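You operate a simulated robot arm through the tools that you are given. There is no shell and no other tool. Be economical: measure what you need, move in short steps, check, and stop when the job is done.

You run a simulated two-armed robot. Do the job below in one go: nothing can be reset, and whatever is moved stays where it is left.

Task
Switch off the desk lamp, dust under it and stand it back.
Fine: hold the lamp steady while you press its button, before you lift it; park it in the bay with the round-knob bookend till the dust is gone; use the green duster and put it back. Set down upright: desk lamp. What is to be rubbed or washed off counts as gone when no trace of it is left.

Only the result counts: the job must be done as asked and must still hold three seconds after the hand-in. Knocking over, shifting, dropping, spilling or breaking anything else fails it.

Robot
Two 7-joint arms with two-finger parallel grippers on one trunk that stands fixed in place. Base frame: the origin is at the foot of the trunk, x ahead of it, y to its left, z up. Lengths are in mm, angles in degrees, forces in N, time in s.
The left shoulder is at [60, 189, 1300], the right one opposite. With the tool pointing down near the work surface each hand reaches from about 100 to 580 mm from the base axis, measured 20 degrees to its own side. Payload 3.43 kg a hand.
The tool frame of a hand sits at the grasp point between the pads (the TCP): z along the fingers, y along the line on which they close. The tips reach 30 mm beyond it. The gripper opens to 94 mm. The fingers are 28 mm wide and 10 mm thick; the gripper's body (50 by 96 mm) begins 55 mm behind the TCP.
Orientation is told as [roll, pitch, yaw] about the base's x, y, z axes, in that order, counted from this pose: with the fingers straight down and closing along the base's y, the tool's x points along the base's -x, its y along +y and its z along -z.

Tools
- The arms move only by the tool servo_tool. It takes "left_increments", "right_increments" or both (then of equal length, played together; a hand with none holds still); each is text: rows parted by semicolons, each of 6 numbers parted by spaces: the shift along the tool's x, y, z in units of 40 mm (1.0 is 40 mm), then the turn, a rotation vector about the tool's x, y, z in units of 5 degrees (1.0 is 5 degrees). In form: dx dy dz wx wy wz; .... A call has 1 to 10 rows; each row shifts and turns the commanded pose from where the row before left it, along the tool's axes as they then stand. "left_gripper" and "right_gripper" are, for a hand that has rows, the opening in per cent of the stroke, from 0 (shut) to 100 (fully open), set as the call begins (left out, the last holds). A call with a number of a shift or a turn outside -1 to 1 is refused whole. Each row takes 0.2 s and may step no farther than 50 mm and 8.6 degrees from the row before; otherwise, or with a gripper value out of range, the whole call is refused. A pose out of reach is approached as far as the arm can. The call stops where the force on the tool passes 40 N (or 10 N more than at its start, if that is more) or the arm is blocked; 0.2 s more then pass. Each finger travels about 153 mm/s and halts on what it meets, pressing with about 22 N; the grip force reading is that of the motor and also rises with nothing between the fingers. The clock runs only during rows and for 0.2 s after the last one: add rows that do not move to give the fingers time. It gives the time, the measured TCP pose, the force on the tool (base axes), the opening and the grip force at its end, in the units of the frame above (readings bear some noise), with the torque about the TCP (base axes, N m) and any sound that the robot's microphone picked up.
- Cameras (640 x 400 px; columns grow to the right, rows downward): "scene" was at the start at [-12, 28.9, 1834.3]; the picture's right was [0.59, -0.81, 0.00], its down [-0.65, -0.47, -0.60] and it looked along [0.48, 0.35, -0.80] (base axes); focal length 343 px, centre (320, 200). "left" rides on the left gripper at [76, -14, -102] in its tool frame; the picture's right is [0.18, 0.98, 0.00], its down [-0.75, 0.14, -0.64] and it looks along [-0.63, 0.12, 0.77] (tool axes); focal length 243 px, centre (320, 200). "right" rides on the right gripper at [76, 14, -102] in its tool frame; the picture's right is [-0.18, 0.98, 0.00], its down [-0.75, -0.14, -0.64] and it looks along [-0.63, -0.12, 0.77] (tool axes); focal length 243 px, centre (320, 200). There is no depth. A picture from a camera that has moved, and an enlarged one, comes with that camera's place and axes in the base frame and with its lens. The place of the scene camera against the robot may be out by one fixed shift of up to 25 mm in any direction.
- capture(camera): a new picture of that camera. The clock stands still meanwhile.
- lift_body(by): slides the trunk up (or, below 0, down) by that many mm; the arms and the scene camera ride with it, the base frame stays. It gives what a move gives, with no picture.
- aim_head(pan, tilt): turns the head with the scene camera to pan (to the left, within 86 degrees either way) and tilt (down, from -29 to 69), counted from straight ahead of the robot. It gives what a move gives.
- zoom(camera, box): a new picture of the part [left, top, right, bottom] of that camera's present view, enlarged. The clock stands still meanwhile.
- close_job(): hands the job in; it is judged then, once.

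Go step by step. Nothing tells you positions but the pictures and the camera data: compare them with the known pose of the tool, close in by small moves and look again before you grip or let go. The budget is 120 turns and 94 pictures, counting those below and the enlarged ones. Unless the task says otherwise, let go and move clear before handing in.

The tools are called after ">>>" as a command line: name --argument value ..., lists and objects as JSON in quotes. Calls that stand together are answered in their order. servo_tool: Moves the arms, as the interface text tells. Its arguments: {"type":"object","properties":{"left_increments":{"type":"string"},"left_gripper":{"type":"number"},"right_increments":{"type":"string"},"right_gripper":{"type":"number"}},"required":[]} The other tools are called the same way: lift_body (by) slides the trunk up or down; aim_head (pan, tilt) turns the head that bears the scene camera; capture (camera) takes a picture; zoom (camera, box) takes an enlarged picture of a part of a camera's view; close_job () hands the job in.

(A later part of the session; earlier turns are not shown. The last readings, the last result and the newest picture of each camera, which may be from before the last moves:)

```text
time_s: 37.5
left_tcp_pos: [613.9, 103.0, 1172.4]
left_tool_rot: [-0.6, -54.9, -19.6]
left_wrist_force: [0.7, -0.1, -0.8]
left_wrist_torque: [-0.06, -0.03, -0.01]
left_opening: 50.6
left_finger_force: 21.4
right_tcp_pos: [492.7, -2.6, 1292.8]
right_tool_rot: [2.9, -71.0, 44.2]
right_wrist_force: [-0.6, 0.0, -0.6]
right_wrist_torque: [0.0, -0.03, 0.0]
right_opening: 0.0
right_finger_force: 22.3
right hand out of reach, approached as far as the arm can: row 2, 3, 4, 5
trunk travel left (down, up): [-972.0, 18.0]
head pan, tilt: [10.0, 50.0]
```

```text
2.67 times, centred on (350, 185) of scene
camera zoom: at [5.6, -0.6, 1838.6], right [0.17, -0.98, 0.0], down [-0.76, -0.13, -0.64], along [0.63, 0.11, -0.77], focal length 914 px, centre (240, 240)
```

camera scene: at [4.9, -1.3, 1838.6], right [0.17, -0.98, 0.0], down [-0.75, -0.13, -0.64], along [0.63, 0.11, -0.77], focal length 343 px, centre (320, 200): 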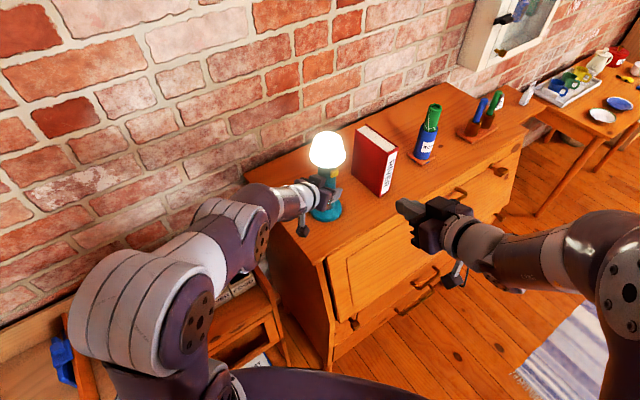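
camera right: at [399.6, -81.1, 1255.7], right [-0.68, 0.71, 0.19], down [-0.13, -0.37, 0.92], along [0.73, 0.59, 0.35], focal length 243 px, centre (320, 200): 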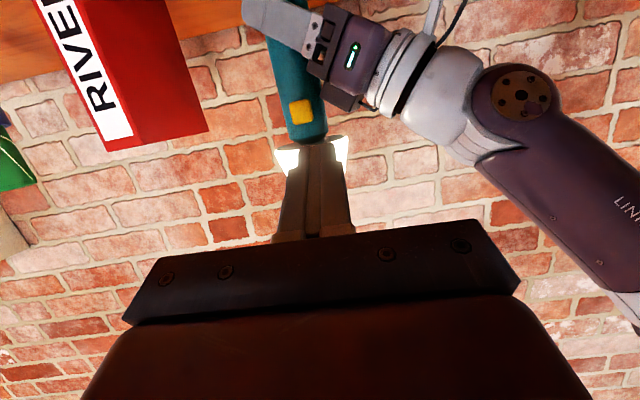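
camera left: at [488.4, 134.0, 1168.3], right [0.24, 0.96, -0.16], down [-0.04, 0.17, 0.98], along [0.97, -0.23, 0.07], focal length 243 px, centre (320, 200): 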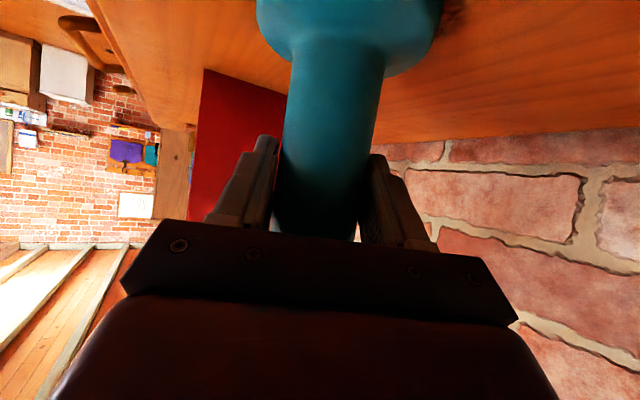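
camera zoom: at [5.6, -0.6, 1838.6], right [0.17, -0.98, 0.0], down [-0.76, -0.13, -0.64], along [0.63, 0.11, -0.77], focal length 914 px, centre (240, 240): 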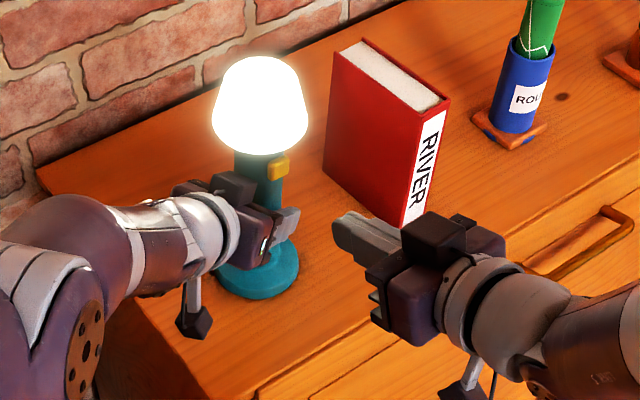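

The arm settled at pitch −71°, heading 44°, which is fine. Button fixes at about (593, 76, 1255). Closing in to about 25 mm short of it.

>>> servo_tool --right_increments "0.1 -0.105 0.625 0 0 0;0.1 -0.105 0.625 0 0 0;0.1 -0.105 0.625 0 0 0"

>>> capture --camera "right"

>>> zoom --camera "scene" --box '[260, 110, 420, 230]'

```text
time_s: 38.3
left_tcp_pos: [613.7, 103.1, 1171.3]
left_tool_rot: [-0.6, -55.0, -19.7]
left_wrist_force: [1.0, 0.3, -0.2]
left_wrist_torque: [-0.05, -0.03, 0.04]
left_opening: 50.7
left_finger_force: 21.8
right_tcp_pos: [547.4, 36.6, 1256.7]
right_tool_rot: [2.9, -71.1, 44.2]
right_wrist_force: [0.1, 0.2, 0.5]
right_wrist_torque: [-0.02, -0.01, 0.01]
right_opening: 0.0
right_finger_force: 21.7
trunk travel left (down, up): [-972.0, 18.0]
head pan, tilt: [10.0, 50.0]
```

```text
57 pictures are left
camera right: at [453.1, -41.9, 1218.8], right [-0.68, 0.71, 0.19], down [-0.13, -0.37, 0.92], along [0.73, 0.59, 0.35], focal length 243 px, centre (320, 200)
```

right: 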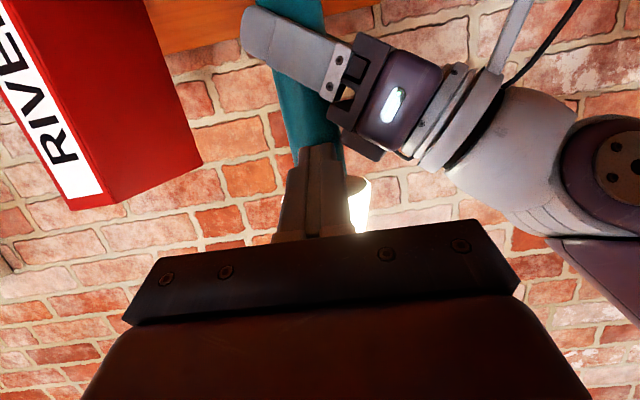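

```text
3.33 times, centred on (340, 170) of scene
camera zoom: at [5.4, -0.8, 1838.6], right [0.17, -0.98, 0.0], down [-0.75, -0.13, -0.64], along [0.63, 0.11, -0.77], focal length 1143 px, centre (253, 300)
```

zoom: 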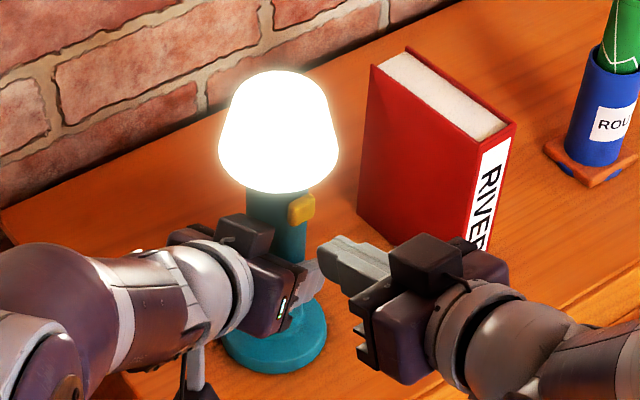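

Tip is in line with the button and about 28 mm short. I'll advance level in small steps.

>>> servo_tool --right_increments "-0.1 0 0.18 0 0 0;-0.1 0 0.18 0 0 0;-0.08 0 0.18 0 0 0"

>>> zoom --camera "scene" --box '[280, 110, 400, 220]'

```text
time_s: 39.1
left_tcp_pos: [613.7, 104.1, 1172.7]
left_tool_rot: [-0.6, -54.9, -19.7]
left_wrist_force: [-0.3, -1.1, 0.0]
left_wrist_torque: [-0.09, 0.05, -0.02]
left_opening: 50.6
left_finger_force: 22.4
right_tcp_pos: [562.7, 52.3, 1260.3]
right_tool_rot: [3.1, -71.1, 44.2]
right_wrist_force: [0.3, 0.0, 0.0]
right_wrist_torque: [0.02, 0.0, 0.0]
right_opening: 0.0
right_finger_force: 22.3
trunk travel left (down, up): [-972.0, 18.0]
head pan, tilt: [10.0, 50.0]
```

```text
3.64 times, centred on (340, 165) of scene
camera zoom: at [4.7, -1.1, 1838.6], right [0.17, -0.98, 0.0], down [-0.75, -0.13, -0.64], along [0.63, 0.11, -0.77], focal length 1247 px, centre (247, 327)
```

zoom: 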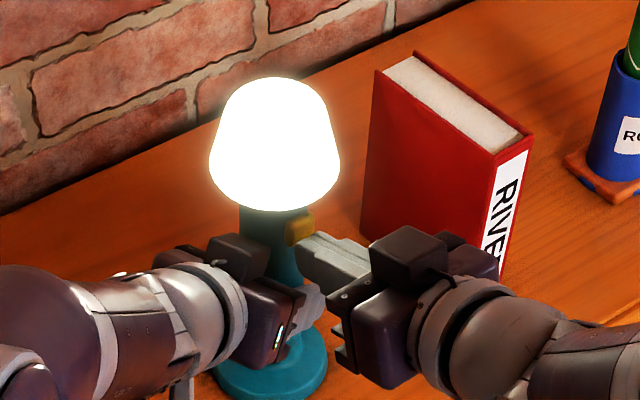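

Tip almost touches the button; pressing in with 3 mm steps.

>>> servo_tool --right_increments "-0.03 0 0.08 0 0 0;-0.03 0 0.08 0 0 0;-0.03 0 0.08 0 0 0"

>>> zoom --camera "scene" --box '[280, 110, 400, 220]'

```text
time_s: 39.9
left_tcp_pos: [613.4, 103.9, 1172.1]
left_tool_rot: [-0.6, -54.9, -19.5]
left_wrist_force: [1.6, 3.7, 0.1]
left_wrist_torque: [-0.35, 0.15, -0.09]
left_opening: 50.5
left_finger_force: 21.5
right_tcp_pos: [570.3, 61.1, 1260.7]
right_tool_rot: [2.9, -71.1, 44.0]
right_wrist_force: [-1.0, -3.2, 0.3]
right_wrist_torque: [0.02, -0.04, -0.07]
right_opening: 0.0
right_finger_force: 21.8
trunk travel left (down, up): [-972.0, 18.0]
head pan, tilt: [10.0, 50.0]
heard: click
```

```text
3.64 times, centred on (340, 165) of scene
camera zoom: at [4.7, -1.3, 1838.6], right [0.17, -0.98, 0.0], down [-0.75, -0.13, -0.64], along [0.63, 0.11, -0.77], focal length 1247 px, centre (247, 327)
```

zoom: 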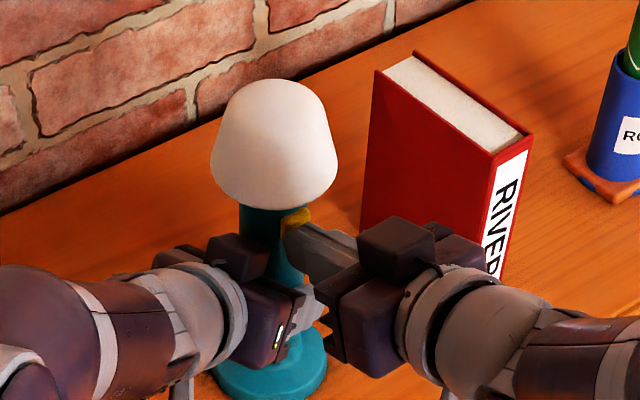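

The lamp clicked off. I'll withdraw the right hand well back from the dresser.

>>> servo_tool --right_increments "0 0 -0.9 0 0 0;0 0 -0.9 0 0 0;0 0 -0.9 0 0 0;0 0 -0.9 0 0 0;0 0 0 0 1 0;0 0 0 0 1 0;0 0 0 0 1 0;0 0 0 0 1 0;0 0 0 0 1 0;0 0 0 0 1 0"

>>> servo_tool --right_increments "0 0 0 0 1 0;0 0 0 0 1 0;0 0 0 0 1 0;0 0 0 0 1 0;0 0 0 0 1 0;0 0 0 0 1 0;0 0 0 0 1 0;0 0 0 0 1 0"

>>> servo_tool --right_increments "0.9 0 0 0 0 0;0.9 0 0 0 0 0;0.9 0 0 0 0 0;0.9 0 0 0 0 0;0.9 0 0 0 0 0;0.9 0 0 0 0 0"

```text
time_s: 42.1
left_tcp_pos: [613.9, 103.0, 1172.3]
left_tool_rot: [-0.5, -55.0, -19.7]
left_wrist_force: [-0.2, -0.3, 0.2]
left_wrist_torque: [-0.04, 0.01, 0.01]
left_opening: 50.8
left_finger_force: 22.1
right_tcp_pos: [477.3, -39.6, 1307.7]
right_tool_rot: [1.3, -41.0, 46.2]
right_wrist_force: [-0.3, 0.2, -0.1]
right_wrist_torque: [0.01, -0.07, -0.01]
right_opening: 0.0
right_finger_force: 21.7
trunk travel left (down, up): [-972.0, 18.0]
head pan, tilt: [10.0, 50.0]
```

```text
time_s: 43.9
left_tcp_pos: [614.2, 103.1, 1171.0]
left_tool_rot: [-0.6, -55.0, -19.6]
left_wrist_force: [0.8, 0.1, -0.8]
left_wrist_torque: [-0.09, -0.02, 0.01]
left_opening: 50.9
left_finger_force: 22.0
right_tcp_pos: [477.5, -38.2, 1307.5]
right_tool_rot: [0.9, -1.1, 46.9]
right_wrist_force: [0.1, -0.2, 0.1]
right_wrist_torque: [0.0, 0.01, 0.01]
right_opening: 0.0
right_finger_force: 21.6
trunk travel left (down, up): [-972.0, 18.0]
head pan, tilt: [10.0, 50.0]
```

```text
time_s: 45.3
left_tcp_pos: [612.1, 102.6, 1172.0]
left_tool_rot: [-0.4, -54.9, -19.7]
left_wrist_force: [-0.6, -0.3, 0.2]
left_wrist_torque: [0.01, -0.01, 0.02]
left_opening: 50.5
left_finger_force: 22.4
right_tcp_pos: [328.3, -198.8, 1303.6]
right_tool_rot: [0.8, -1.1, 47.0]
right_wrist_force: [0.2, -0.8, 0.1]
right_wrist_torque: [0.03, 0.0, 0.01]
right_opening: 0.0
right_finger_force: 22.1
trunk travel left (down, up): [-972.0, 18.0]
head pan, tilt: [10.0, 50.0]
```

Right hand is clear. Now lifting the lamp 80 mm straight up.

>>> servo_tool --left_increments "-0.4 0 -0.28 0 0 0;-0.8 0 -0.56 0 0 0;-0.8 0 -0.56 0 0 0"

>>> capture --camera "scene"

>>> capture --camera "left"

```text
time_s: 46.1
left_tcp_pos: [612.9, 103.1, 1268.1]
left_tool_rot: [-0.6, -55.0, -19.6]
left_wrist_force: [0.2, 0.2, -4.3]
left_wrist_torque: [0.03, 0.01, 0.01]
left_opening: 50.4
left_finger_force: 21.7
right_tcp_pos: [329.8, -197.0, 1305.2]
right_tool_rot: [0.9, -1.1, 46.9]
right_wrist_force: [0.0, 0.0, 0.4]
right_wrist_torque: [-0.01, 0.0, -0.02]
right_opening: 0.0
right_finger_force: 21.6
trunk travel left (down, up): [-972.0, 18.0]
head pan, tilt: [10.0, 50.0]
```

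```text
53 pictures are left
camera scene: at [3.9, -1.3, 1838.5], right [0.17, -0.98, 0.0], down [-0.75, -0.13, -0.64], along [0.63, 0.11, -0.77], focal length 343 px, centre (320, 200)
```

scene: 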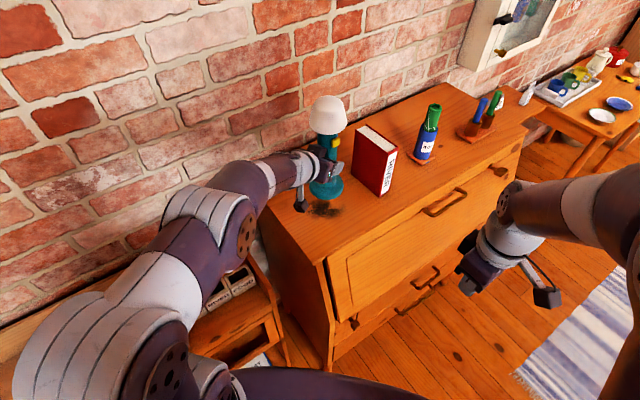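

```text
52 pictures are left
camera left: at [488.7, 134.2, 1264.7], right [0.24, 0.96, -0.16], down [-0.04, 0.17, 0.98], along [0.97, -0.23, 0.07], focal length 243 px, centre (320, 200)
```

left: 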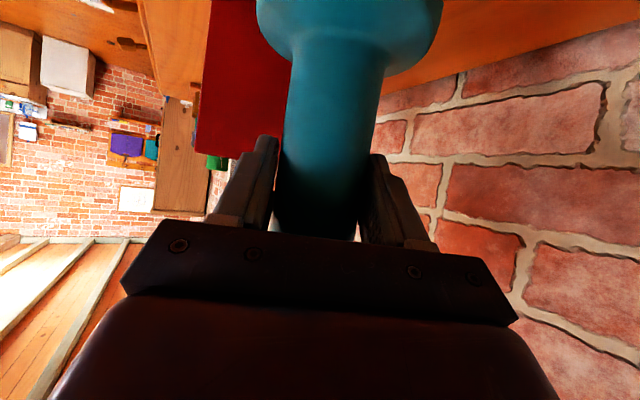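

Lamp is up at about 95 mm, and the dust patch shows beneath it. Carrying it back and left, off the dresser.

>>> servo_tool --left_increments "0.533 0.333 -0.77 0 0 0;0.533 0.333 -0.77 0 0 0;0.533 0.333 -0.77 0 0 0;0.533 0.333 -0.77 0 0 0;0.533 0.333 -0.77 0 0 0;0.533 0.333 -0.77 0 0 0"

>>> servo_tool --left_increments "0 0 0 -0.82 0 -0.57;0 0 0 -0.82 0 -0.57;0 0 0 -0.82 0 -0.57;0 0 0 -0.82 0 -0.57;0 0 0 -0.82 0 -0.57;0 0 0 -0.82 0 -0.57"

>>> aim_head --pan 50 --tilt 55

>>> capture --camera "scene"

```text
time_s: 47.5
left_tcp_pos: [456.3, 260.3, 1245.5]
left_tool_rot: [-0.6, -54.9, -19.7]
left_wrist_force: [-1.2, 0.3, -4.4]
left_wrist_torque: [0.01, 0.01, 0.0]
left_opening: 50.4
left_finger_force: 21.9
left hand out of reach, approached as far as the arm can: row 3, 4
right_tcp_pos: [329.7, -197.3, 1303.6]
right_tool_rot: [0.8, -1.1, 47.0]
right_wrist_force: [-0.1, 0.4, -0.2]
right_wrist_torque: [0.0, -0.05, 0.04]
right_opening: 0.0
right_finger_force: 22.3
trunk travel left (down, up): [-972.0, 18.0]
head pan, tilt: [10.0, 50.0]
```

```text
time_s: 48.9
left_tcp_pos: [446.7, 297.2, 1244.6]
left_tool_rot: [-0.8, -54.7, 9.9]
left_wrist_force: [-0.6, 0.9, -4.3]
left_wrist_torque: [-0.03, 0.02, -0.02]
left_opening: 50.6
left_finger_force: 22.0
left hand out of reach, approached as far as the arm can: row 5, 6
right_tcp_pos: [329.5, -196.1, 1303.8]
right_tool_rot: [0.9, -1.1, 46.9]
right_wrist_force: [0.3, 0.1, 0.1]
right_wrist_torque: [-0.01, -0.05, 0.0]
right_opening: 0.1
right_finger_force: 22.5
trunk travel left (down, up): [-972.0, 18.0]
head pan, tilt: [10.0, 50.0]
```

```text
time_s: 49.9
left_tcp_pos: [448.2, 295.6, 1246.3]
left_tool_rot: [-0.6, -54.7, 9.8]
left_wrist_force: [-0.8, -0.1, -3.3]
left_wrist_torque: [0.01, 0.0, 0.02]
left_opening: 50.5
left_finger_force: 22.4
right_tcp_pos: [330.3, -198.0, 1303.7]
right_tool_rot: [1.0, -1.1, 47.0]
right_wrist_force: [0.5, 0.1, -1.0]
right_wrist_torque: [0.02, -0.01, -0.02]
right_opening: 0.0
right_finger_force: 22.1
trunk travel left (down, up): [-972.0, 18.0]
head pan, tilt: [50.0, 55.0]
```

```text
51 pictures are left
camera scene: at [-24.7, 40.6, 1832.1], right [0.77, -0.64, 0.0], down [-0.53, -0.63, -0.57], along [0.37, 0.44, -0.82], focal length 343 px, centre (320, 200)
```

scene: 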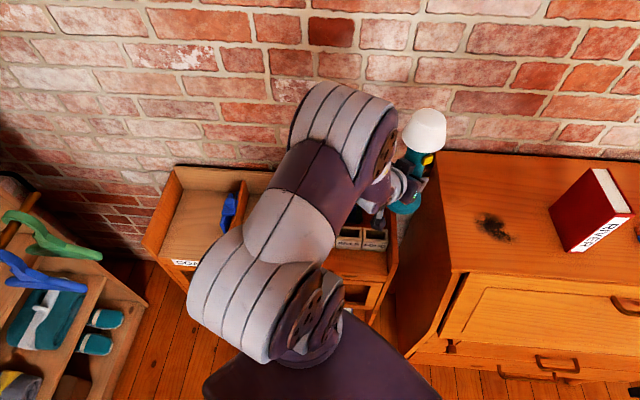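

Lamp is off the dresser with the dust patch exposed. I'll continue swinging left with yaw to 45°.

>>> servo_tool --left_increments "0 0.9 0 -0.82 0 -0.57;0 0.9 0 -0.82 0 -0.57;0 0.9 0 -0.82 0 -0.57;0 0.9 0 -0.82 0 -0.57;0 0.9 0 -0.82 0 -0.57;0 0.9 0 -0.82 0 -0.57;0 0.9 0 -0.82 0 -0.57"

>>> servo_tool --left_increments "0 0.9 0 0 0 0;0 0.9 0 0 0 0;0 0.9 0 0 0 0"

>>> capture --camera "scene"

>>> capture --camera "left"

```text
time_s: 51.5
left_tcp_pos: [333.1, 527.9, 1245.3]
left_tool_rot: [0.2, -54.7, 44.4]
left_wrist_force: [0.2, -0.3, -3.6]
left_wrist_torque: [0.0, 0.04, -0.03]
left_opening: 50.6
left_finger_force: 21.9
left hand out of reach, approached as far as the arm can: row 4, 7
right_tcp_pos: [328.3, -195.9, 1303.9]
right_tool_rot: [1.0, -1.1, 46.9]
right_wrist_force: [-0.2, -0.1, -1.0]
right_wrist_torque: [-0.02, 0.0, -0.02]
right_opening: 0.1
right_finger_force: 22.2
trunk travel left (down, up): [-972.0, 18.0]
head pan, tilt: [50.0, 55.0]
```

```text
time_s: 52.3
left_tcp_pos: [258.7, 606.9, 1246.3]
left_tool_rot: [0.1, -54.6, 44.6]
left_wrist_force: [0.7, 0.3, -4.8]
left_wrist_torque: [-0.04, 0.02, 0.01]
left_opening: 50.7
left_finger_force: 21.5
right_tcp_pos: [329.3, -195.4, 1306.0]
right_tool_rot: [0.9, -1.1, 46.9]
right_wrist_force: [-0.6, 0.2, 0.3]
right_wrist_torque: [-0.01, -0.03, -0.01]
right_opening: 0.1
right_finger_force: 22.0
trunk travel left (down, up): [-972.0, 18.0]
head pan, tilt: [50.0, 55.0]
```

```text
50 pictures are left
camera scene: at [-25.8, 42.3, 1832.0], right [0.77, -0.64, 0.0], down [-0.53, -0.63, -0.57], along [0.37, 0.44, -0.82], focal length 343 px, centre (320, 200)
```

scene: 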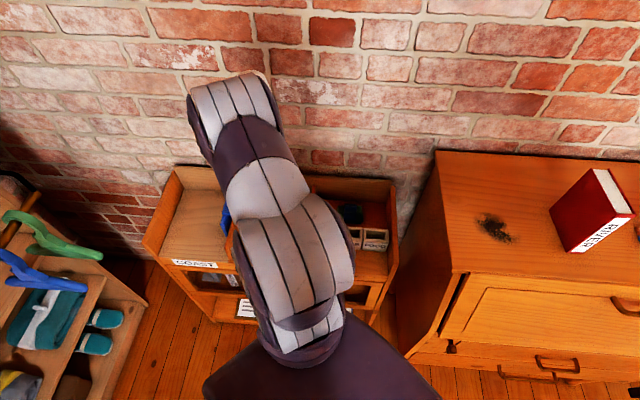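

```text
49 pictures are left
camera left: at [178.5, 507.2, 1242.7], right [-0.77, 0.62, -0.15], down [-0.16, 0.04, 0.99], along [0.62, 0.78, 0.07], focal length 243 px, centre (320, 200)
```

left: 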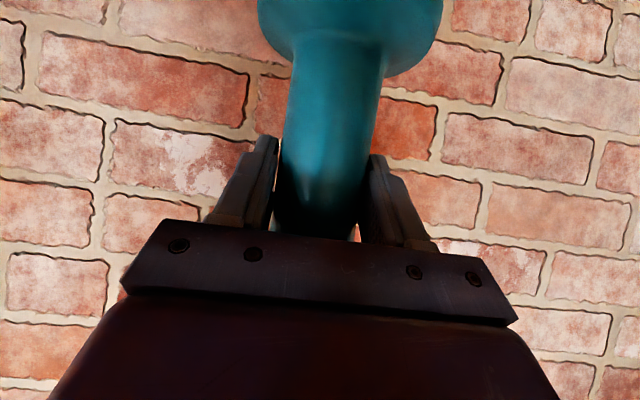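

Measured from the earlier hand view, the RIVER bay runs about u −426…−134 with floor z≈755, front at v≈500, dividers ~97 high. I'll set the lamp over (u −310, v 580) and lower the trunk part way.

>>> servo_tool --left_increments "0.23 0.8 -0.325 0 0 0;0.23 0.8 -0.325 0 0 0"

>>> lift_body --by -240

>>> capture --camera "left"

>>> aim_head --pan 75 --tilt 50

>>> capture --camera "scene"

```text
time_s: 52.9
left_tcp_pos: [188.5, 630.8, 1247.3]
left_tool_rot: [0.1, -54.7, 44.7]
left_wrist_force: [-0.7, 1.0, -3.4]
left_wrist_torque: [-0.02, 0.0, -0.01]
left_opening: 50.5
left_finger_force: 22.0
right_tcp_pos: [328.1, -196.5, 1304.4]
right_tool_rot: [0.8, -1.1, 46.9]
right_wrist_force: [-0.3, 0.4, 0.8]
right_wrist_torque: [-0.02, -0.02, 0.0]
right_opening: 0.1
right_finger_force: 22.0
trunk travel left (down, up): [-972.0, 18.0]
head pan, tilt: [50.0, 55.0]
```

```text
time_s: 55.4
left_tcp_pos: [191.7, 630.0, 1006.7]
left_tool_rot: [0.2, -54.8, 44.7]
left_wrist_force: [1.1, 0.4, -3.9]
left_wrist_torque: [-0.02, 0.03, -0.01]
left_opening: 50.8
left_finger_force: 22.3
right_tcp_pos: [330.8, -196.3, 1065.4]
right_tool_rot: [0.8, -1.1, 46.8]
right_wrist_force: [-0.1, 0.4, 0.2]
right_wrist_torque: [0.05, -0.03, 0.03]
right_opening: 0.0
right_finger_force: 22.1
trunk travel left (down, up): [-732.0, 258.0]
head pan, tilt: [50.0, 55.0]
```

```text
48 pictures are left
camera left: at [110.1, 529.6, 1003.1], right [-0.77, 0.62, -0.15], down [-0.16, 0.04, 0.99], along [0.62, 0.78, 0.07], focal length 243 px, centre (320, 200)
```

left: 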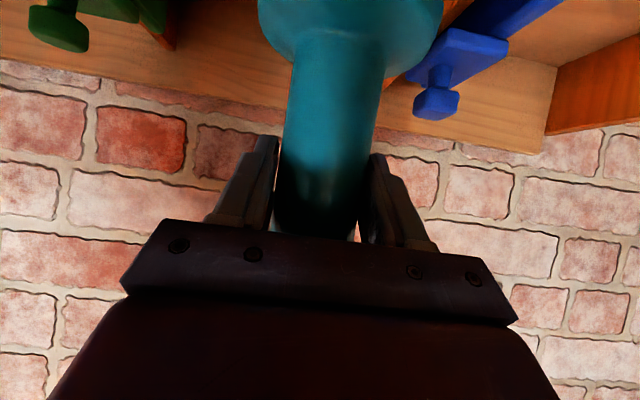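

```text
time_s: 56.3
left_tcp_pos: [190.1, 628.9, 1005.8]
left_tool_rot: [0.2, -54.9, 44.6]
left_wrist_force: [0.8, -0.6, -3.9]
left_wrist_torque: [0.01, 0.0, 0.0]
left_opening: 50.6
left_finger_force: 22.2
right_tcp_pos: [330.4, -197.4, 1063.0]
right_tool_rot: [0.9, -1.1, 47.0]
right_wrist_force: [0.3, -0.3, -0.2]
right_wrist_torque: [0.0, 0.02, 0.02]
right_opening: 0.0
right_finger_force: 22.0
trunk travel left (down, up): [-732.0, 258.0]
head pan, tilt: [75.0, 50.0]
```

```text
47 pictures are left
camera scene: at [-51.5, 60.4, 1598.5], right [0.97, -0.26, 0.0], down [-0.2, -0.74, -0.64], along [0.17, 0.62, -0.77], focal length 343 px, centre (320, 200)
```

scene: 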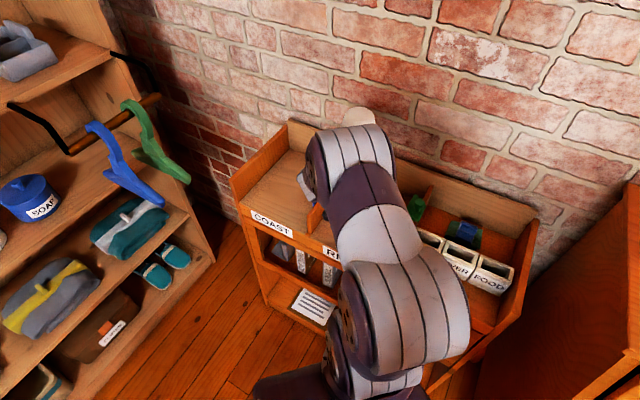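

The view suggests the floor is nearer z≈790 and the left divider at u≈−388. I'll shift the lamp 12 mm right, lower 50 mm with the trunk, and look again.

>>> servo_tool --left_increments "0 -0.35 0 0 0 0"

>>> lift_body --by -50

>>> capture --camera "left"

>>> capture --camera "scene"

```text
time_s: 56.7
left_tcp_pos: [200.6, 618.0, 1007.3]
left_tool_rot: [0.4, -54.8, 44.5]
left_wrist_force: [1.2, -0.8, -4.4]
left_wrist_torque: [-0.04, 0.01, 0.04]
left_opening: 50.6
left_finger_force: 21.9
right_tcp_pos: [330.0, -198.3, 1063.0]
right_tool_rot: [0.9, -1.1, 47.0]
right_wrist_force: [-0.7, 0.5, -0.1]
right_wrist_torque: [-0.02, 0.0, 0.01]
right_opening: 0.0
right_finger_force: 21.7
trunk travel left (down, up): [-732.0, 258.0]
head pan, tilt: [75.0, 50.0]
```

```text
time_s: 57.6
left_tcp_pos: [202.0, 619.1, 957.1]
left_tool_rot: [0.3, -54.9, 44.6]
left_wrist_force: [0.5, -0.4, -5.0]
left_wrist_torque: [0.0, 0.01, 0.02]
left_opening: 50.6
left_finger_force: 22.1
right_tcp_pos: [329.5, -196.7, 1015.2]
right_tool_rot: [1.0, -1.2, 46.9]
right_wrist_force: [0.2, -0.5, 0.2]
right_wrist_torque: [-0.02, -0.02, 0.01]
right_opening: 0.0
right_finger_force: 22.1
trunk travel left (down, up): [-682.0, 308.0]
head pan, tilt: [75.0, 50.0]
```

```text
46 pictures are left
camera left: at [120.3, 519.0, 953.1], right [-0.77, 0.62, -0.15], down [-0.16, 0.04, 0.99], along [0.62, 0.78, 0.07], focal length 243 px, centre (320, 200)
```

left: 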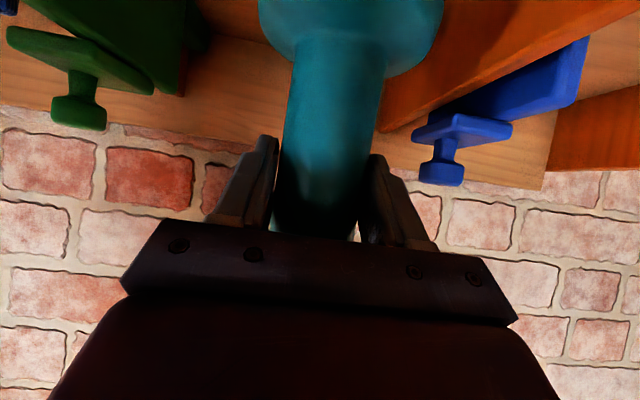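

```text
45 pictures are left
camera scene: at [-51.7, 60.3, 1548.6], right [0.97, -0.26, 0.0], down [-0.2, -0.74, -0.64], along [0.17, 0.62, -0.77], focal length 343 px, centre (320, 200)
```

scene: 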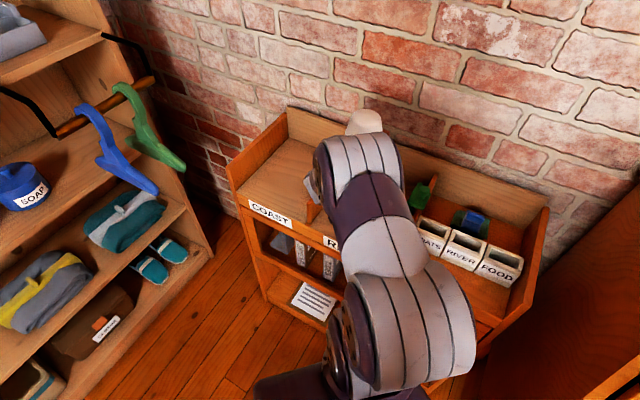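

Re-triangulating the knobs: blue at (u −389, v 622, z 933), green at about (u −155, v 615), so the bay is narrower than I thought (≈ −335…−124) and its floor higher. I'll shift the lamp 39 mm right and 20 mm forward of there before going down.

>>> servo_tool --left_increments "0.14 -0.49 -0.2 0 0 0;0.14 -0.49 -0.2 0 0 0"

>>> capture --camera "left"

```text
time_s: 58.2
left_tcp_pos: [214.4, 579.8, 956.5]
left_tool_rot: [0.2, -54.7, 44.7]
left_wrist_force: [-1.2, 0.6, -5.5]
left_wrist_torque: [-0.03, 0.0, 0.0]
left_opening: 50.6
left_finger_force: 22.1
right_tcp_pos: [329.0, -196.8, 1014.5]
right_tool_rot: [0.9, -1.1, 46.9]
right_wrist_force: [0.0, -0.3, -0.4]
right_wrist_torque: [-0.01, -0.02, -0.02]
right_opening: 0.2
right_finger_force: 22.2
trunk travel left (down, up): [-682.0, 308.0]
head pan, tilt: [75.0, 50.0]
```

```text
44 pictures are left
camera left: at [134.7, 479.0, 952.8], right [-0.77, 0.62, -0.15], down [-0.16, 0.04, 0.99], along [0.62, 0.78, 0.07], focal length 243 px, centre (320, 200)
```

left: 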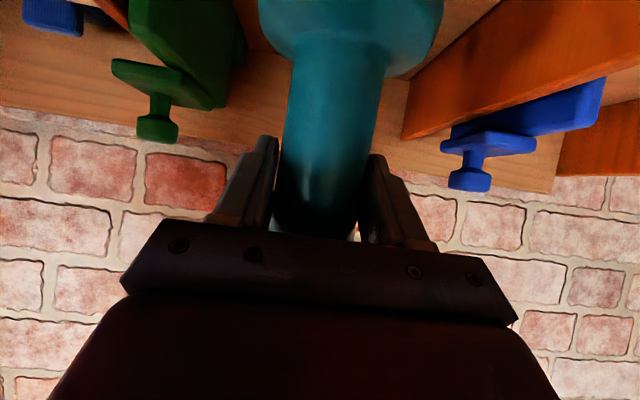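

Lamp is clear of both sides; shifting another 10 mm right and stepping down while watching the force.

>>> servo_tool --left_increments "0 -0.25 0 0 0 0;0.12 0 0.085 0 0 0;0.12 0 0.085 0 0 0"

>>> servo_tool --left_increments "0.12 0 0.085 0 0 0;0.12 0 0.085 0 0 0"

>>> capture --camera "scene"

```text
time_s: 59.0
left_tcp_pos: [221.6, 571.0, 943.7]
left_tool_rot: [0.2, -54.9, 44.7]
left_wrist_force: [-1.2, -0.5, -3.4]
left_wrist_torque: [-0.01, 0.05, 0.0]
left_opening: 50.5
left_finger_force: 21.1
right_tcp_pos: [329.9, -196.1, 1013.7]
right_tool_rot: [0.8, -1.1, 46.9]
right_wrist_force: [0.1, -0.3, 0.3]
right_wrist_torque: [0.02, 0.04, -0.05]
right_opening: 0.0
right_finger_force: 21.9
trunk travel left (down, up): [-682.0, 308.0]
head pan, tilt: [75.0, 50.0]
```

```text
time_s: 59.6
left_tcp_pos: [221.9, 568.6, 933.2]
left_tool_rot: [0.2, -54.8, 44.7]
left_wrist_force: [-0.1, -0.5, -2.9]
left_wrist_torque: [-0.02, 0.04, 0.01]
left_opening: 50.3
left_finger_force: 22.0
right_tcp_pos: [330.0, -197.8, 1013.9]
right_tool_rot: [0.9, -1.1, 46.9]
right_wrist_force: [0.3, -0.2, 0.2]
right_wrist_torque: [0.03, 0.02, -0.02]
right_opening: 0.0
right_finger_force: 22.4
trunk travel left (down, up): [-682.0, 308.0]
head pan, tilt: [75.0, 50.0]
```

```text
43 pictures are left
camera scene: at [-51.5, 60.3, 1548.6], right [0.97, -0.26, 0.0], down [-0.2, -0.74, -0.64], along [0.17, 0.62, -0.77], focal length 343 px, centre (320, 200)
```

scene: 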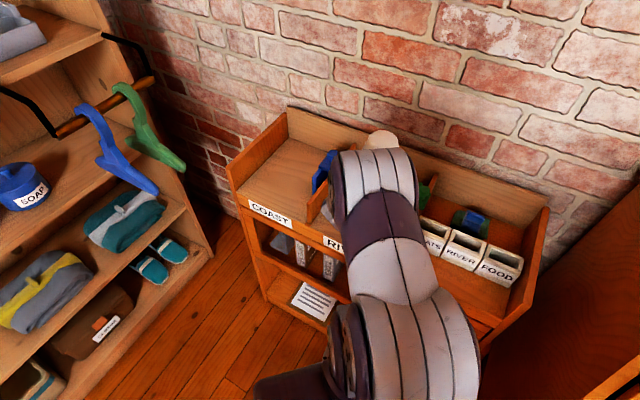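

No contact yet; continuing down in small steps.

>>> servo_tool --left_increments "0.12 0 0.085 0 0 0;0.12 0 0.085 0 0 0"

>>> servo_tool --left_increments "0.12 0 0.085 0 0 0;0.12 0 0.085 0 0 0"

>>> capture --camera "left"

```text
time_s: 60.2
left_tcp_pos: [221.8, 570.5, 921.8]
left_tool_rot: [0.2, -54.8, 44.6]
left_wrist_force: [0.6, -0.7, -3.6]
left_wrist_torque: [0.02, 0.01, 0.01]
left_opening: 50.5
left_finger_force: 22.0
right_tcp_pos: [329.3, -197.8, 1013.8]
right_tool_rot: [1.0, -1.1, 47.0]
right_wrist_force: [-0.3, -0.6, -0.3]
right_wrist_torque: [-0.01, 0.0, 0.01]
right_opening: 0.3
right_finger_force: 21.9
trunk travel left (down, up): [-682.0, 308.0]
head pan, tilt: [75.0, 50.0]
```

```text
time_s: 60.9
left_tcp_pos: [220.4, 570.6, 909.5]
left_tool_rot: [0.1, -54.8, 44.6]
left_wrist_force: [0.0, 0.3, -4.5]
left_wrist_torque: [-0.01, 0.03, -0.02]
left_opening: 50.7
left_finger_force: 22.3
right_tcp_pos: [329.1, -198.0, 1014.4]
right_tool_rot: [0.9, -1.0, 46.9]
right_wrist_force: [0.1, -0.3, -0.1]
right_wrist_torque: [0.01, 0.0, 0.01]
right_opening: 0.0
right_finger_force: 22.5
trunk travel left (down, up): [-682.0, 308.0]
head pan, tilt: [75.0, 50.0]
```

```text
42 pictures are left
camera left: at [141.1, 470.4, 905.7], right [-0.77, 0.62, -0.15], down [-0.16, 0.04, 0.99], along [0.62, 0.78, 0.07], focal length 243 px, centre (320, 200)
```

left: 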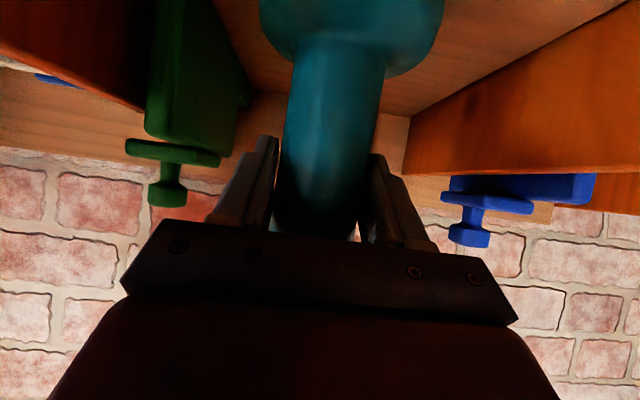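

The floor looks to be at z≈820, so contact should be near. Finer steps now.

>>> servo_tool --left_increments "0.08 0 0.056 0 0 0"

>>> servo_tool --left_increments "0.08 0 0.056 0 0 0"

>>> servo_tool --left_increments "0.08 0 0.056 0 0 0"

```text
time_s: 61.2
left_tcp_pos: [222.5, 571.1, 905.4]
left_tool_rot: [0.3, -54.8, 44.7]
left_wrist_force: [-0.4, 0.3, -4.2]
left_wrist_torque: [-0.06, 0.03, -0.02]
left_opening: 50.5
left_finger_force: 21.8
right_tcp_pos: [331.1, -197.4, 1014.7]
right_tool_rot: [0.9, -1.1, 47.0]
right_wrist_force: [-0.1, 0.2, 0.8]
right_wrist_torque: [0.0, -0.02, -0.03]
right_opening: 0.0
right_finger_force: 22.2
trunk travel left (down, up): [-682.0, 308.0]
head pan, tilt: [75.0, 50.0]
```

```text
time_s: 61.6
left_tcp_pos: [221.7, 569.8, 902.0]
left_tool_rot: [0.3, -54.8, 44.5]
left_wrist_force: [-0.2, -0.7, -4.7]
left_wrist_torque: [-0.05, 0.01, 0.01]
left_opening: 50.4
left_finger_force: 22.3
right_tcp_pos: [330.2, -195.8, 1014.0]
right_tool_rot: [0.9, -1.1, 46.9]
right_wrist_force: [-0.4, 0.0, -0.5]
right_wrist_torque: [-0.01, -0.01, -0.01]
right_opening: 0.0
right_finger_force: 21.5
trunk travel left (down, up): [-682.0, 308.0]
head pan, tilt: [75.0, 50.0]
```

```text
time_s: 62.0
left_tcp_pos: [222.6, 569.2, 897.1]
left_tool_rot: [0.1, -54.8, 44.7]
left_wrist_force: [0.0, 0.3, -5.2]
left_wrist_torque: [0.02, 0.0, -0.02]
left_opening: 50.8
left_finger_force: 22.1
right_tcp_pos: [329.0, -197.0, 1014.4]
right_tool_rot: [0.9, -1.2, 46.9]
right_wrist_force: [0.7, 0.4, -0.2]
right_wrist_torque: [0.01, 0.02, -0.03]
right_opening: 0.0
right_finger_force: 22.2
trunk travel left (down, up): [-682.0, 308.0]
head pan, tilt: [75.0, 50.0]
```

>>> servo_tool --left_increments "0.08 0 0.056 0 0 0"

>>> servo_tool --left_increments "0.08 0 0.056 0 0 0"

>>> capture --camera "left"

```text
time_s: 62.5
left_tcp_pos: [222.0, 570.2, 894.1]
left_tool_rot: [0.2, -54.8, 44.6]
left_wrist_force: [0.6, 0.0, -4.8]
left_wrist_torque: [0.0, -0.01, -0.01]
left_opening: 50.5
left_finger_force: 22.1
right_tcp_pos: [329.8, -196.7, 1014.2]
right_tool_rot: [0.8, -1.1, 46.9]
right_wrist_force: [0.1, -0.6, 0.4]
right_wrist_torque: [0.04, 0.02, -0.01]
right_opening: 0.0
right_finger_force: 22.1
trunk travel left (down, up): [-682.0, 308.0]
head pan, tilt: [75.0, 50.0]
```

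```text
time_s: 62.9
left_tcp_pos: [221.2, 570.2, 892.2]
left_tool_rot: [0.4, -55.1, 44.5]
left_wrist_force: [-2.7, 2.1, 9.9]
left_wrist_torque: [-0.29, -0.01, -0.1]
left_opening: 50.6
left_finger_force: 22.3
right_tcp_pos: [328.6, -198.0, 1014.4]
right_tool_rot: [0.9, -1.2, 46.9]
right_wrist_force: [0.0, -0.2, -0.2]
right_wrist_torque: [-0.01, 0.0, -0.01]
right_opening: 0.0
right_finger_force: 22.1
trunk travel left (down, up): [-682.0, 308.0]
head pan, tilt: [75.0, 50.0]
```

```text
41 pictures are left
camera left: at [140.8, 470.5, 888.5], right [-0.77, 0.62, -0.15], down [-0.16, 0.03, 0.99], along [0.62, 0.78, 0.08], focal length 243 px, centre (320, 200)
```

left: 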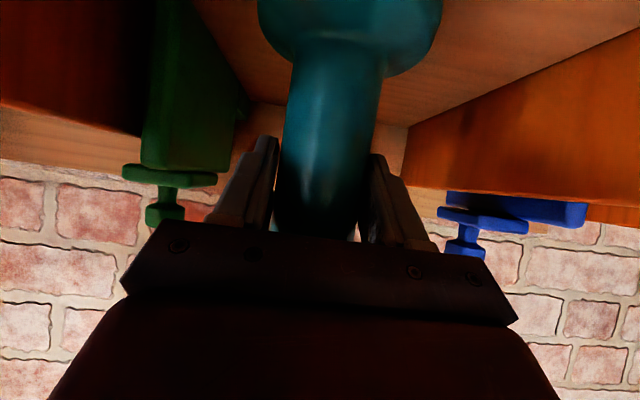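

Contact with the floor at TCP z≈893 (10 N). I'll ease 1.5 mm, open, and check.

>>> servo_tool --left_increments "-0.025 0 -0.018 0 0 0"

>>> servo_tool --left_increments "0 0 0 0 0 0;0 0 0 0 0 0" --left_gripper 82

>>> capture --camera "left"

```text
time_s: 63.2
left_tcp_pos: [220.5, 570.2, 893.1]
left_tool_rot: [0.3, -54.9, 44.6]
left_wrist_force: [-2.5, 3.1, 7.9]
left_wrist_torque: [0.07, -0.19, 0.07]
left_opening: 50.7
left_finger_force: 22.0
right_tcp_pos: [330.1, -197.6, 1014.7]
right_tool_rot: [0.9, -1.0, 46.9]
right_wrist_force: [0.0, -0.4, -0.1]
right_wrist_torque: [-0.01, -0.02, 0.01]
right_opening: 0.1
right_finger_force: 22.1
trunk travel left (down, up): [-682.0, 308.0]
head pan, tilt: [75.0, 50.0]
```

```text
time_s: 63.9
left_tcp_pos: [222.1, 569.5, 892.9]
left_tool_rot: [0.2, -54.7, 44.6]
left_wrist_force: [-0.1, -0.3, 0.5]
left_wrist_torque: [0.01, -0.02, -0.04]
left_opening: 77.1
left_finger_force: 0.1
right_tcp_pos: [330.5, -198.3, 1013.2]
right_tool_rot: [0.9, -1.1, 46.9]
right_wrist_force: [0.0, 0.4, 0.4]
right_wrist_torque: [0.0, -0.02, -0.02]
right_opening: 0.0
right_finger_force: 21.8
trunk travel left (down, up): [-682.0, 308.0]
head pan, tilt: [75.0, 50.0]
```

```text
40 pictures are left
camera left: at [141.4, 469.5, 888.0], right [-0.77, 0.62, -0.15], down [-0.16, 0.04, 0.99], along [0.62, 0.78, 0.07], focal length 243 px, centre (320, 200)
```

left: 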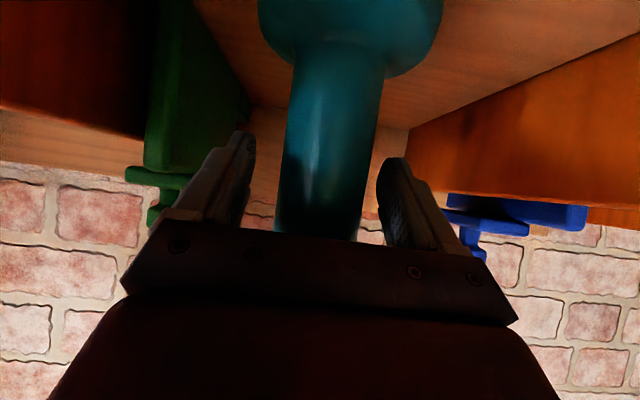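

Lamp stands in the RIVER bay. Withdrawing the hand back and up, then turning it to point down.

>>> servo_tool --left_increments "0 0 -0.5 0 0 0;0 0 -0.9 0 0 0;0 0 -0.9 0 0 0;0 0 -0.9 0 0 0;0 0 -0.9 0 0 0"

>>> servo_tool --left_increments "0 0 -0.6 0 1 0;0 0 -0.6 0 1 0;0 0 -0.6 0 1 0;0 0 -0.6 0 1 0;0 0 -0.4 0 1 0;0 0 0 0 1 0;0 0 0 0 1 0;0 -0.5 0 0 1 0;0 -0.5 0 0 1 0;0 -0.5 0 0 1 0"

>>> capture --camera "scene"

>>> capture --camera "left"

```text
time_s: 65.0
left_tcp_pos: [126.2, 474.1, 986.2]
left_tool_rot: [0.3, -54.9, 44.5]
left_wrist_force: [-0.7, -0.9, -0.5]
left_wrist_torque: [-0.01, -0.01, -0.03]
left_opening: 77.2
left_finger_force: 0.0
right_tcp_pos: [329.6, -199.3, 1014.4]
right_tool_rot: [1.0, -1.1, 46.9]
right_wrist_force: [0.1, 0.3, 0.0]
right_wrist_torque: [0.02, 0.0, 0.01]
right_opening: 0.2
right_finger_force: 22.1
trunk travel left (down, up): [-682.0, 308.0]
head pan, tilt: [75.0, 50.0]
```

```text
time_s: 67.2
left_tcp_pos: [113.8, 376.3, 1063.9]
left_tool_rot: [0.2, -4.6, 44.7]
left_wrist_force: [-0.8, -0.2, -0.7]
left_wrist_torque: [0.02, -0.01, 0.02]
left_opening: 77.0
left_finger_force: 0.0
right_tcp_pos: [329.1, -197.6, 1013.1]
right_tool_rot: [1.0, -1.2, 46.9]
right_wrist_force: [-0.4, 0.0, 0.8]
right_wrist_torque: [0.0, -0.05, 0.01]
right_opening: 0.1
right_finger_force: 22.1
trunk travel left (down, up): [-682.0, 308.0]
head pan, tilt: [75.0, 50.0]
```

```text
39 pictures are left
camera scene: at [-51.5, 59.8, 1548.6], right [0.97, -0.26, 0.0], down [-0.2, -0.74, -0.64], along [0.17, 0.62, -0.77], focal length 343 px, centre (320, 200)
```

scene: 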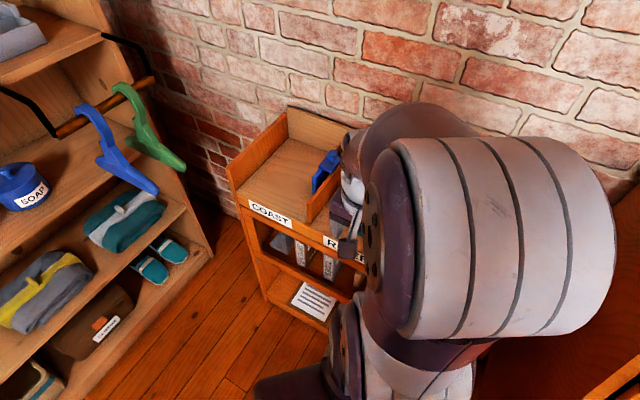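

```text
38 pictures are left
camera left: at [63.9, 307.1, 1159.5], right [-0.82, 0.57, -0.01], down [0.4, 0.59, 0.7], along [0.41, 0.57, -0.71], focal length 243 px, centre (320, 200)
```

left: 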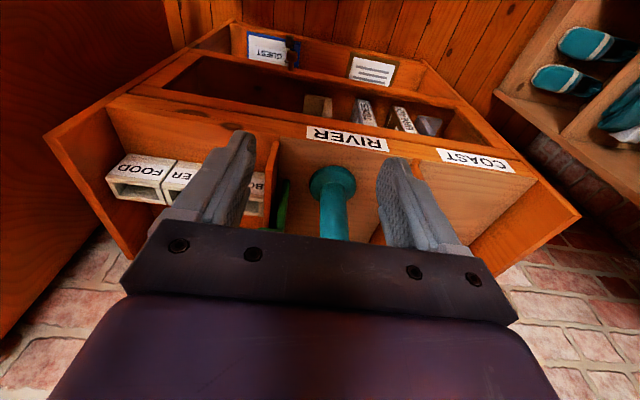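

The lamp is standing in the RIVER bay. Now moving the hand right and over the third bay to see the duster.

>>> servo_tool --left_increments "0 -0.93 0 0 0 0;0 -0.93 0 0 0 0;0 -0.93 0 0 0 0;0 -0.93 0 0 0 0;0 -0.93 0 0 1 0;-0.9 0 0 0 0 0;-0.9 0 0 0 0 0;-0.9 0 0 0 0 0;-0.9 0 0 0 0 0;-0.9 0 0 0 0 0"

>>> capture --camera "left"

>>> aim_head --pan 36 --tilt 55

>>> capture --camera "scene"

```text
time_s: 69.5
left_tcp_pos: [380.7, 385.5, 1063.7]
left_tool_rot: [0.1, 0.3, 44.9]
left_wrist_force: [0.1, 0.3, -0.3]
left_wrist_torque: [-0.01, 0.03, 0.0]
left_opening: 77.1
left_finger_force: 0.0
left hand out of reach, approached as far as the arm can: row 1, 2
right_tcp_pos: [330.6, -195.9, 1015.2]
right_tool_rot: [1.0, -0.9, 46.9]
right_wrist_force: [0.6, -0.7, -0.2]
right_wrist_torque: [-0.04, -0.01, -0.01]
right_opening: 0.1
right_finger_force: 22.3
trunk travel left (down, up): [-682.0, 308.0]
head pan, tilt: [75.0, 50.0]
```

```text
37 pictures are left
camera left: at [337.4, 322.0, 1166.8], right [-0.82, 0.57, 0.0], down [0.44, 0.63, 0.64], along [0.36, 0.53, -0.77], focal length 243 px, centre (320, 200)
```

left: 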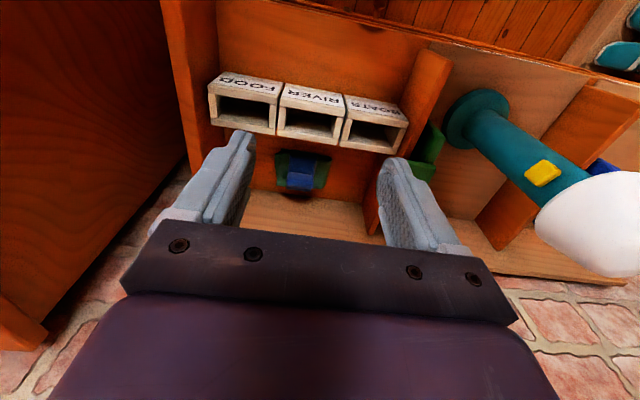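

```text
time_s: 70.5
left_tcp_pos: [379.2, 384.6, 1064.3]
left_tool_rot: [0.1, 0.2, 44.9]
left_wrist_force: [0.4, -0.4, -0.3]
left_wrist_torque: [0.02, 0.04, -0.03]
left_opening: 77.0
left_finger_force: 0.0
right_tcp_pos: [330.6, -198.1, 1013.9]
right_tool_rot: [0.9, -1.2, 47.0]
right_wrist_force: [0.6, 0.2, -0.1]
right_wrist_torque: [-0.01, 0.01, 0.03]
right_opening: 0.1
right_finger_force: 21.4
trunk travel left (down, up): [-682.0, 308.0]
head pan, tilt: [36.0, 55.0]
```

```text
36 pictures are left
camera scene: at [-13.2, 27.9, 1542.1], right [0.59, -0.81, 0.0], down [-0.66, -0.48, -0.57], along [0.46, 0.34, -0.82], focal length 343 px, centre (320, 200)
```

scene: 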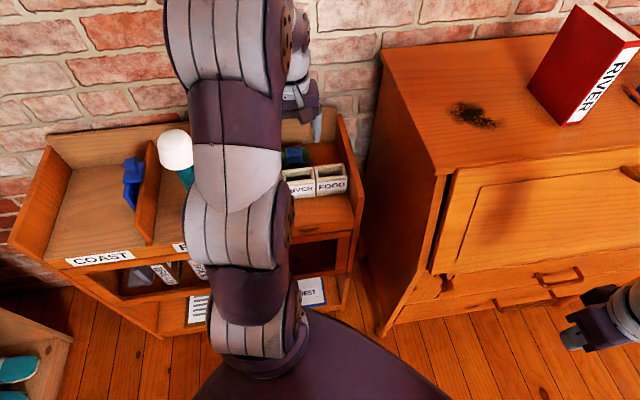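

Duster is near u≈0, v≈697. Zoom to see its handle before descending.

>>> zoom --camera "left" --box '[200, 60, 400, 210]'

```text
2.67 times, centred on (300, 135) of left
camera zoom: at [335.8, 320.6, 1167.5], right [-0.82, 0.57, 0.0], down [0.44, 0.63, 0.64], along [0.36, 0.53, -0.77], focal length 647 px, centre (373, 373)
```

zoom: 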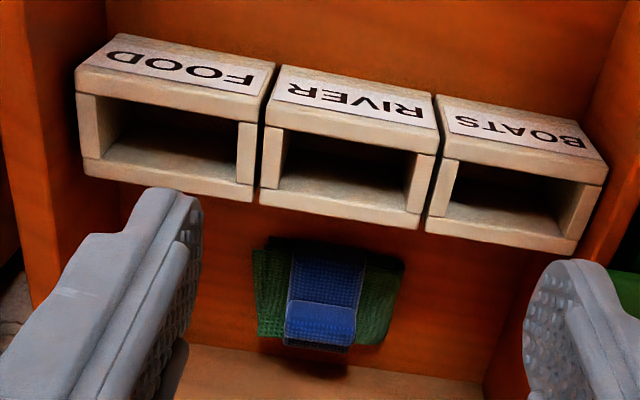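

The duster is a green pad with a blue block handle (about 46 mm wide along u), handle centre near u 0, v 678, top z≈855. Moving above it with the hand vertical.

>>> servo_tool --left_increments "-0.86 0 0.6 0 0 0;-0.86 0 0.6 0 0 0;-0.86 0 0.6 0 0 0;-0.8 0 0.6 0 0 0" --left_gripper 100

>>> capture --camera "left"

>>> zoom --camera "scene" --box '[220, 80, 400, 230]'

```text
time_s: 71.5
left_tcp_pos: [470.8, 478.7, 963.4]
left_tool_rot: [0.1, 0.2, 44.7]
left_wrist_force: [0.4, 0.4, 0.8]
left_wrist_torque: [-0.02, 0.01, -0.03]
left_opening: 94.2
left_finger_force: 0.0
left hand out of reach, approached as far as the arm can: row 4
right_tcp_pos: [331.2, -196.6, 1012.6]
right_tool_rot: [0.9, -1.1, 46.9]
right_wrist_force: [0.2, 0.6, -0.3]
right_wrist_torque: [0.02, -0.01, 0.02]
right_opening: 0.0
right_finger_force: 22.1
trunk travel left (down, up): [-682.0, 308.0]
head pan, tilt: [36.0, 55.0]
```

```text
34 pictures are left
camera left: at [427.6, 414.4, 1066.4], right [-0.82, 0.57, 0.0], down [0.44, 0.63, 0.64], along [0.36, 0.53, -0.77], focal length 243 px, centre (320, 200)
```

left: 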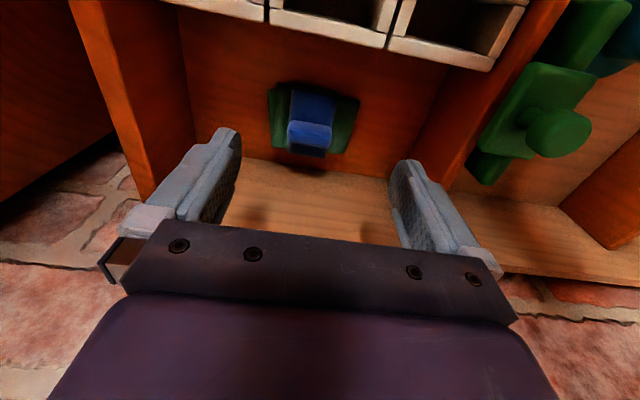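

```text
2.67 times, centred on (310, 155) of scene
camera zoom: at [-11.6, 29.5, 1542.1], right [0.59, -0.81, 0.0], down [-0.66, -0.48, -0.57], along [0.46, 0.34, -0.82], focal length 914 px, centre (347, 320)
```

zoom: 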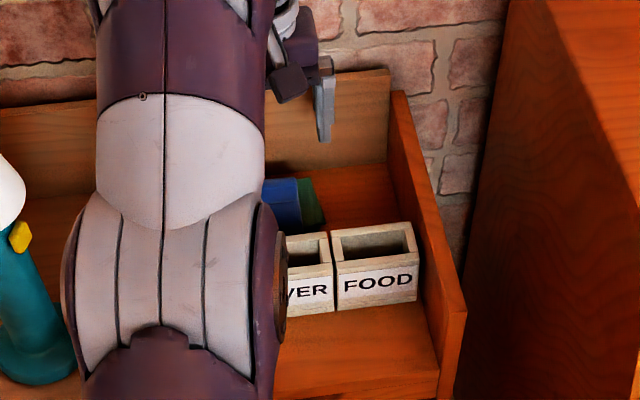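

Handle top fixes at about (u 0, v 695, z 849). I'll descend first (improves reach), then extend forward over it.

>>> servo_tool --left_increments "0 -0.04 0.7 0 0 0;0 -0.04 0.7 0 0 0;0 -0.04 0.5 0 0 0;-0.3 0 0 0 0 0;-0.3 0 0 0 0 0"

>>> capture --camera "left"

```text
time_s: 72.7
left_tcp_pos: [490.1, 488.7, 888.2]
left_tool_rot: [0.1, 0.2, 44.8]
left_wrist_force: [-0.6, 0.6, 0.1]
left_wrist_torque: [-0.01, 0.03, -0.01]
left_opening: 94.1
left_finger_force: 0.1
right_tcp_pos: [330.5, -196.8, 1014.6]
right_tool_rot: [0.9, -1.1, 46.8]
right_wrist_force: [0.3, -0.7, 0.4]
right_wrist_torque: [0.02, -0.01, 0.01]
right_opening: 0.0
right_finger_force: 22.0
trunk travel left (down, up): [-682.0, 308.0]
head pan, tilt: [36.0, 55.0]
```

```text
32 pictures are left
camera left: at [447.4, 426.1, 990.9], right [-0.82, 0.57, 0.0], down [0.44, 0.63, 0.64], along [0.36, 0.53, -0.77], focal length 243 px, centre (320, 200)
```

left: 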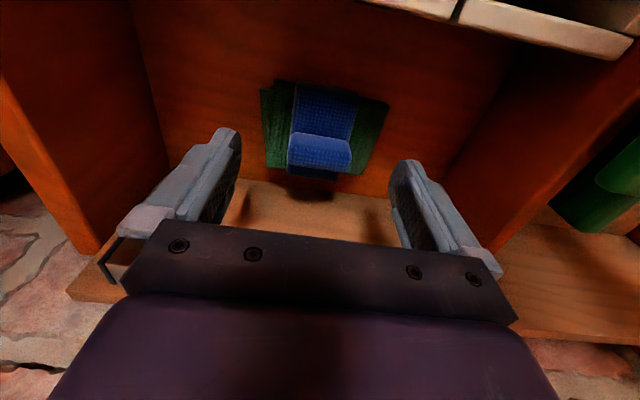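

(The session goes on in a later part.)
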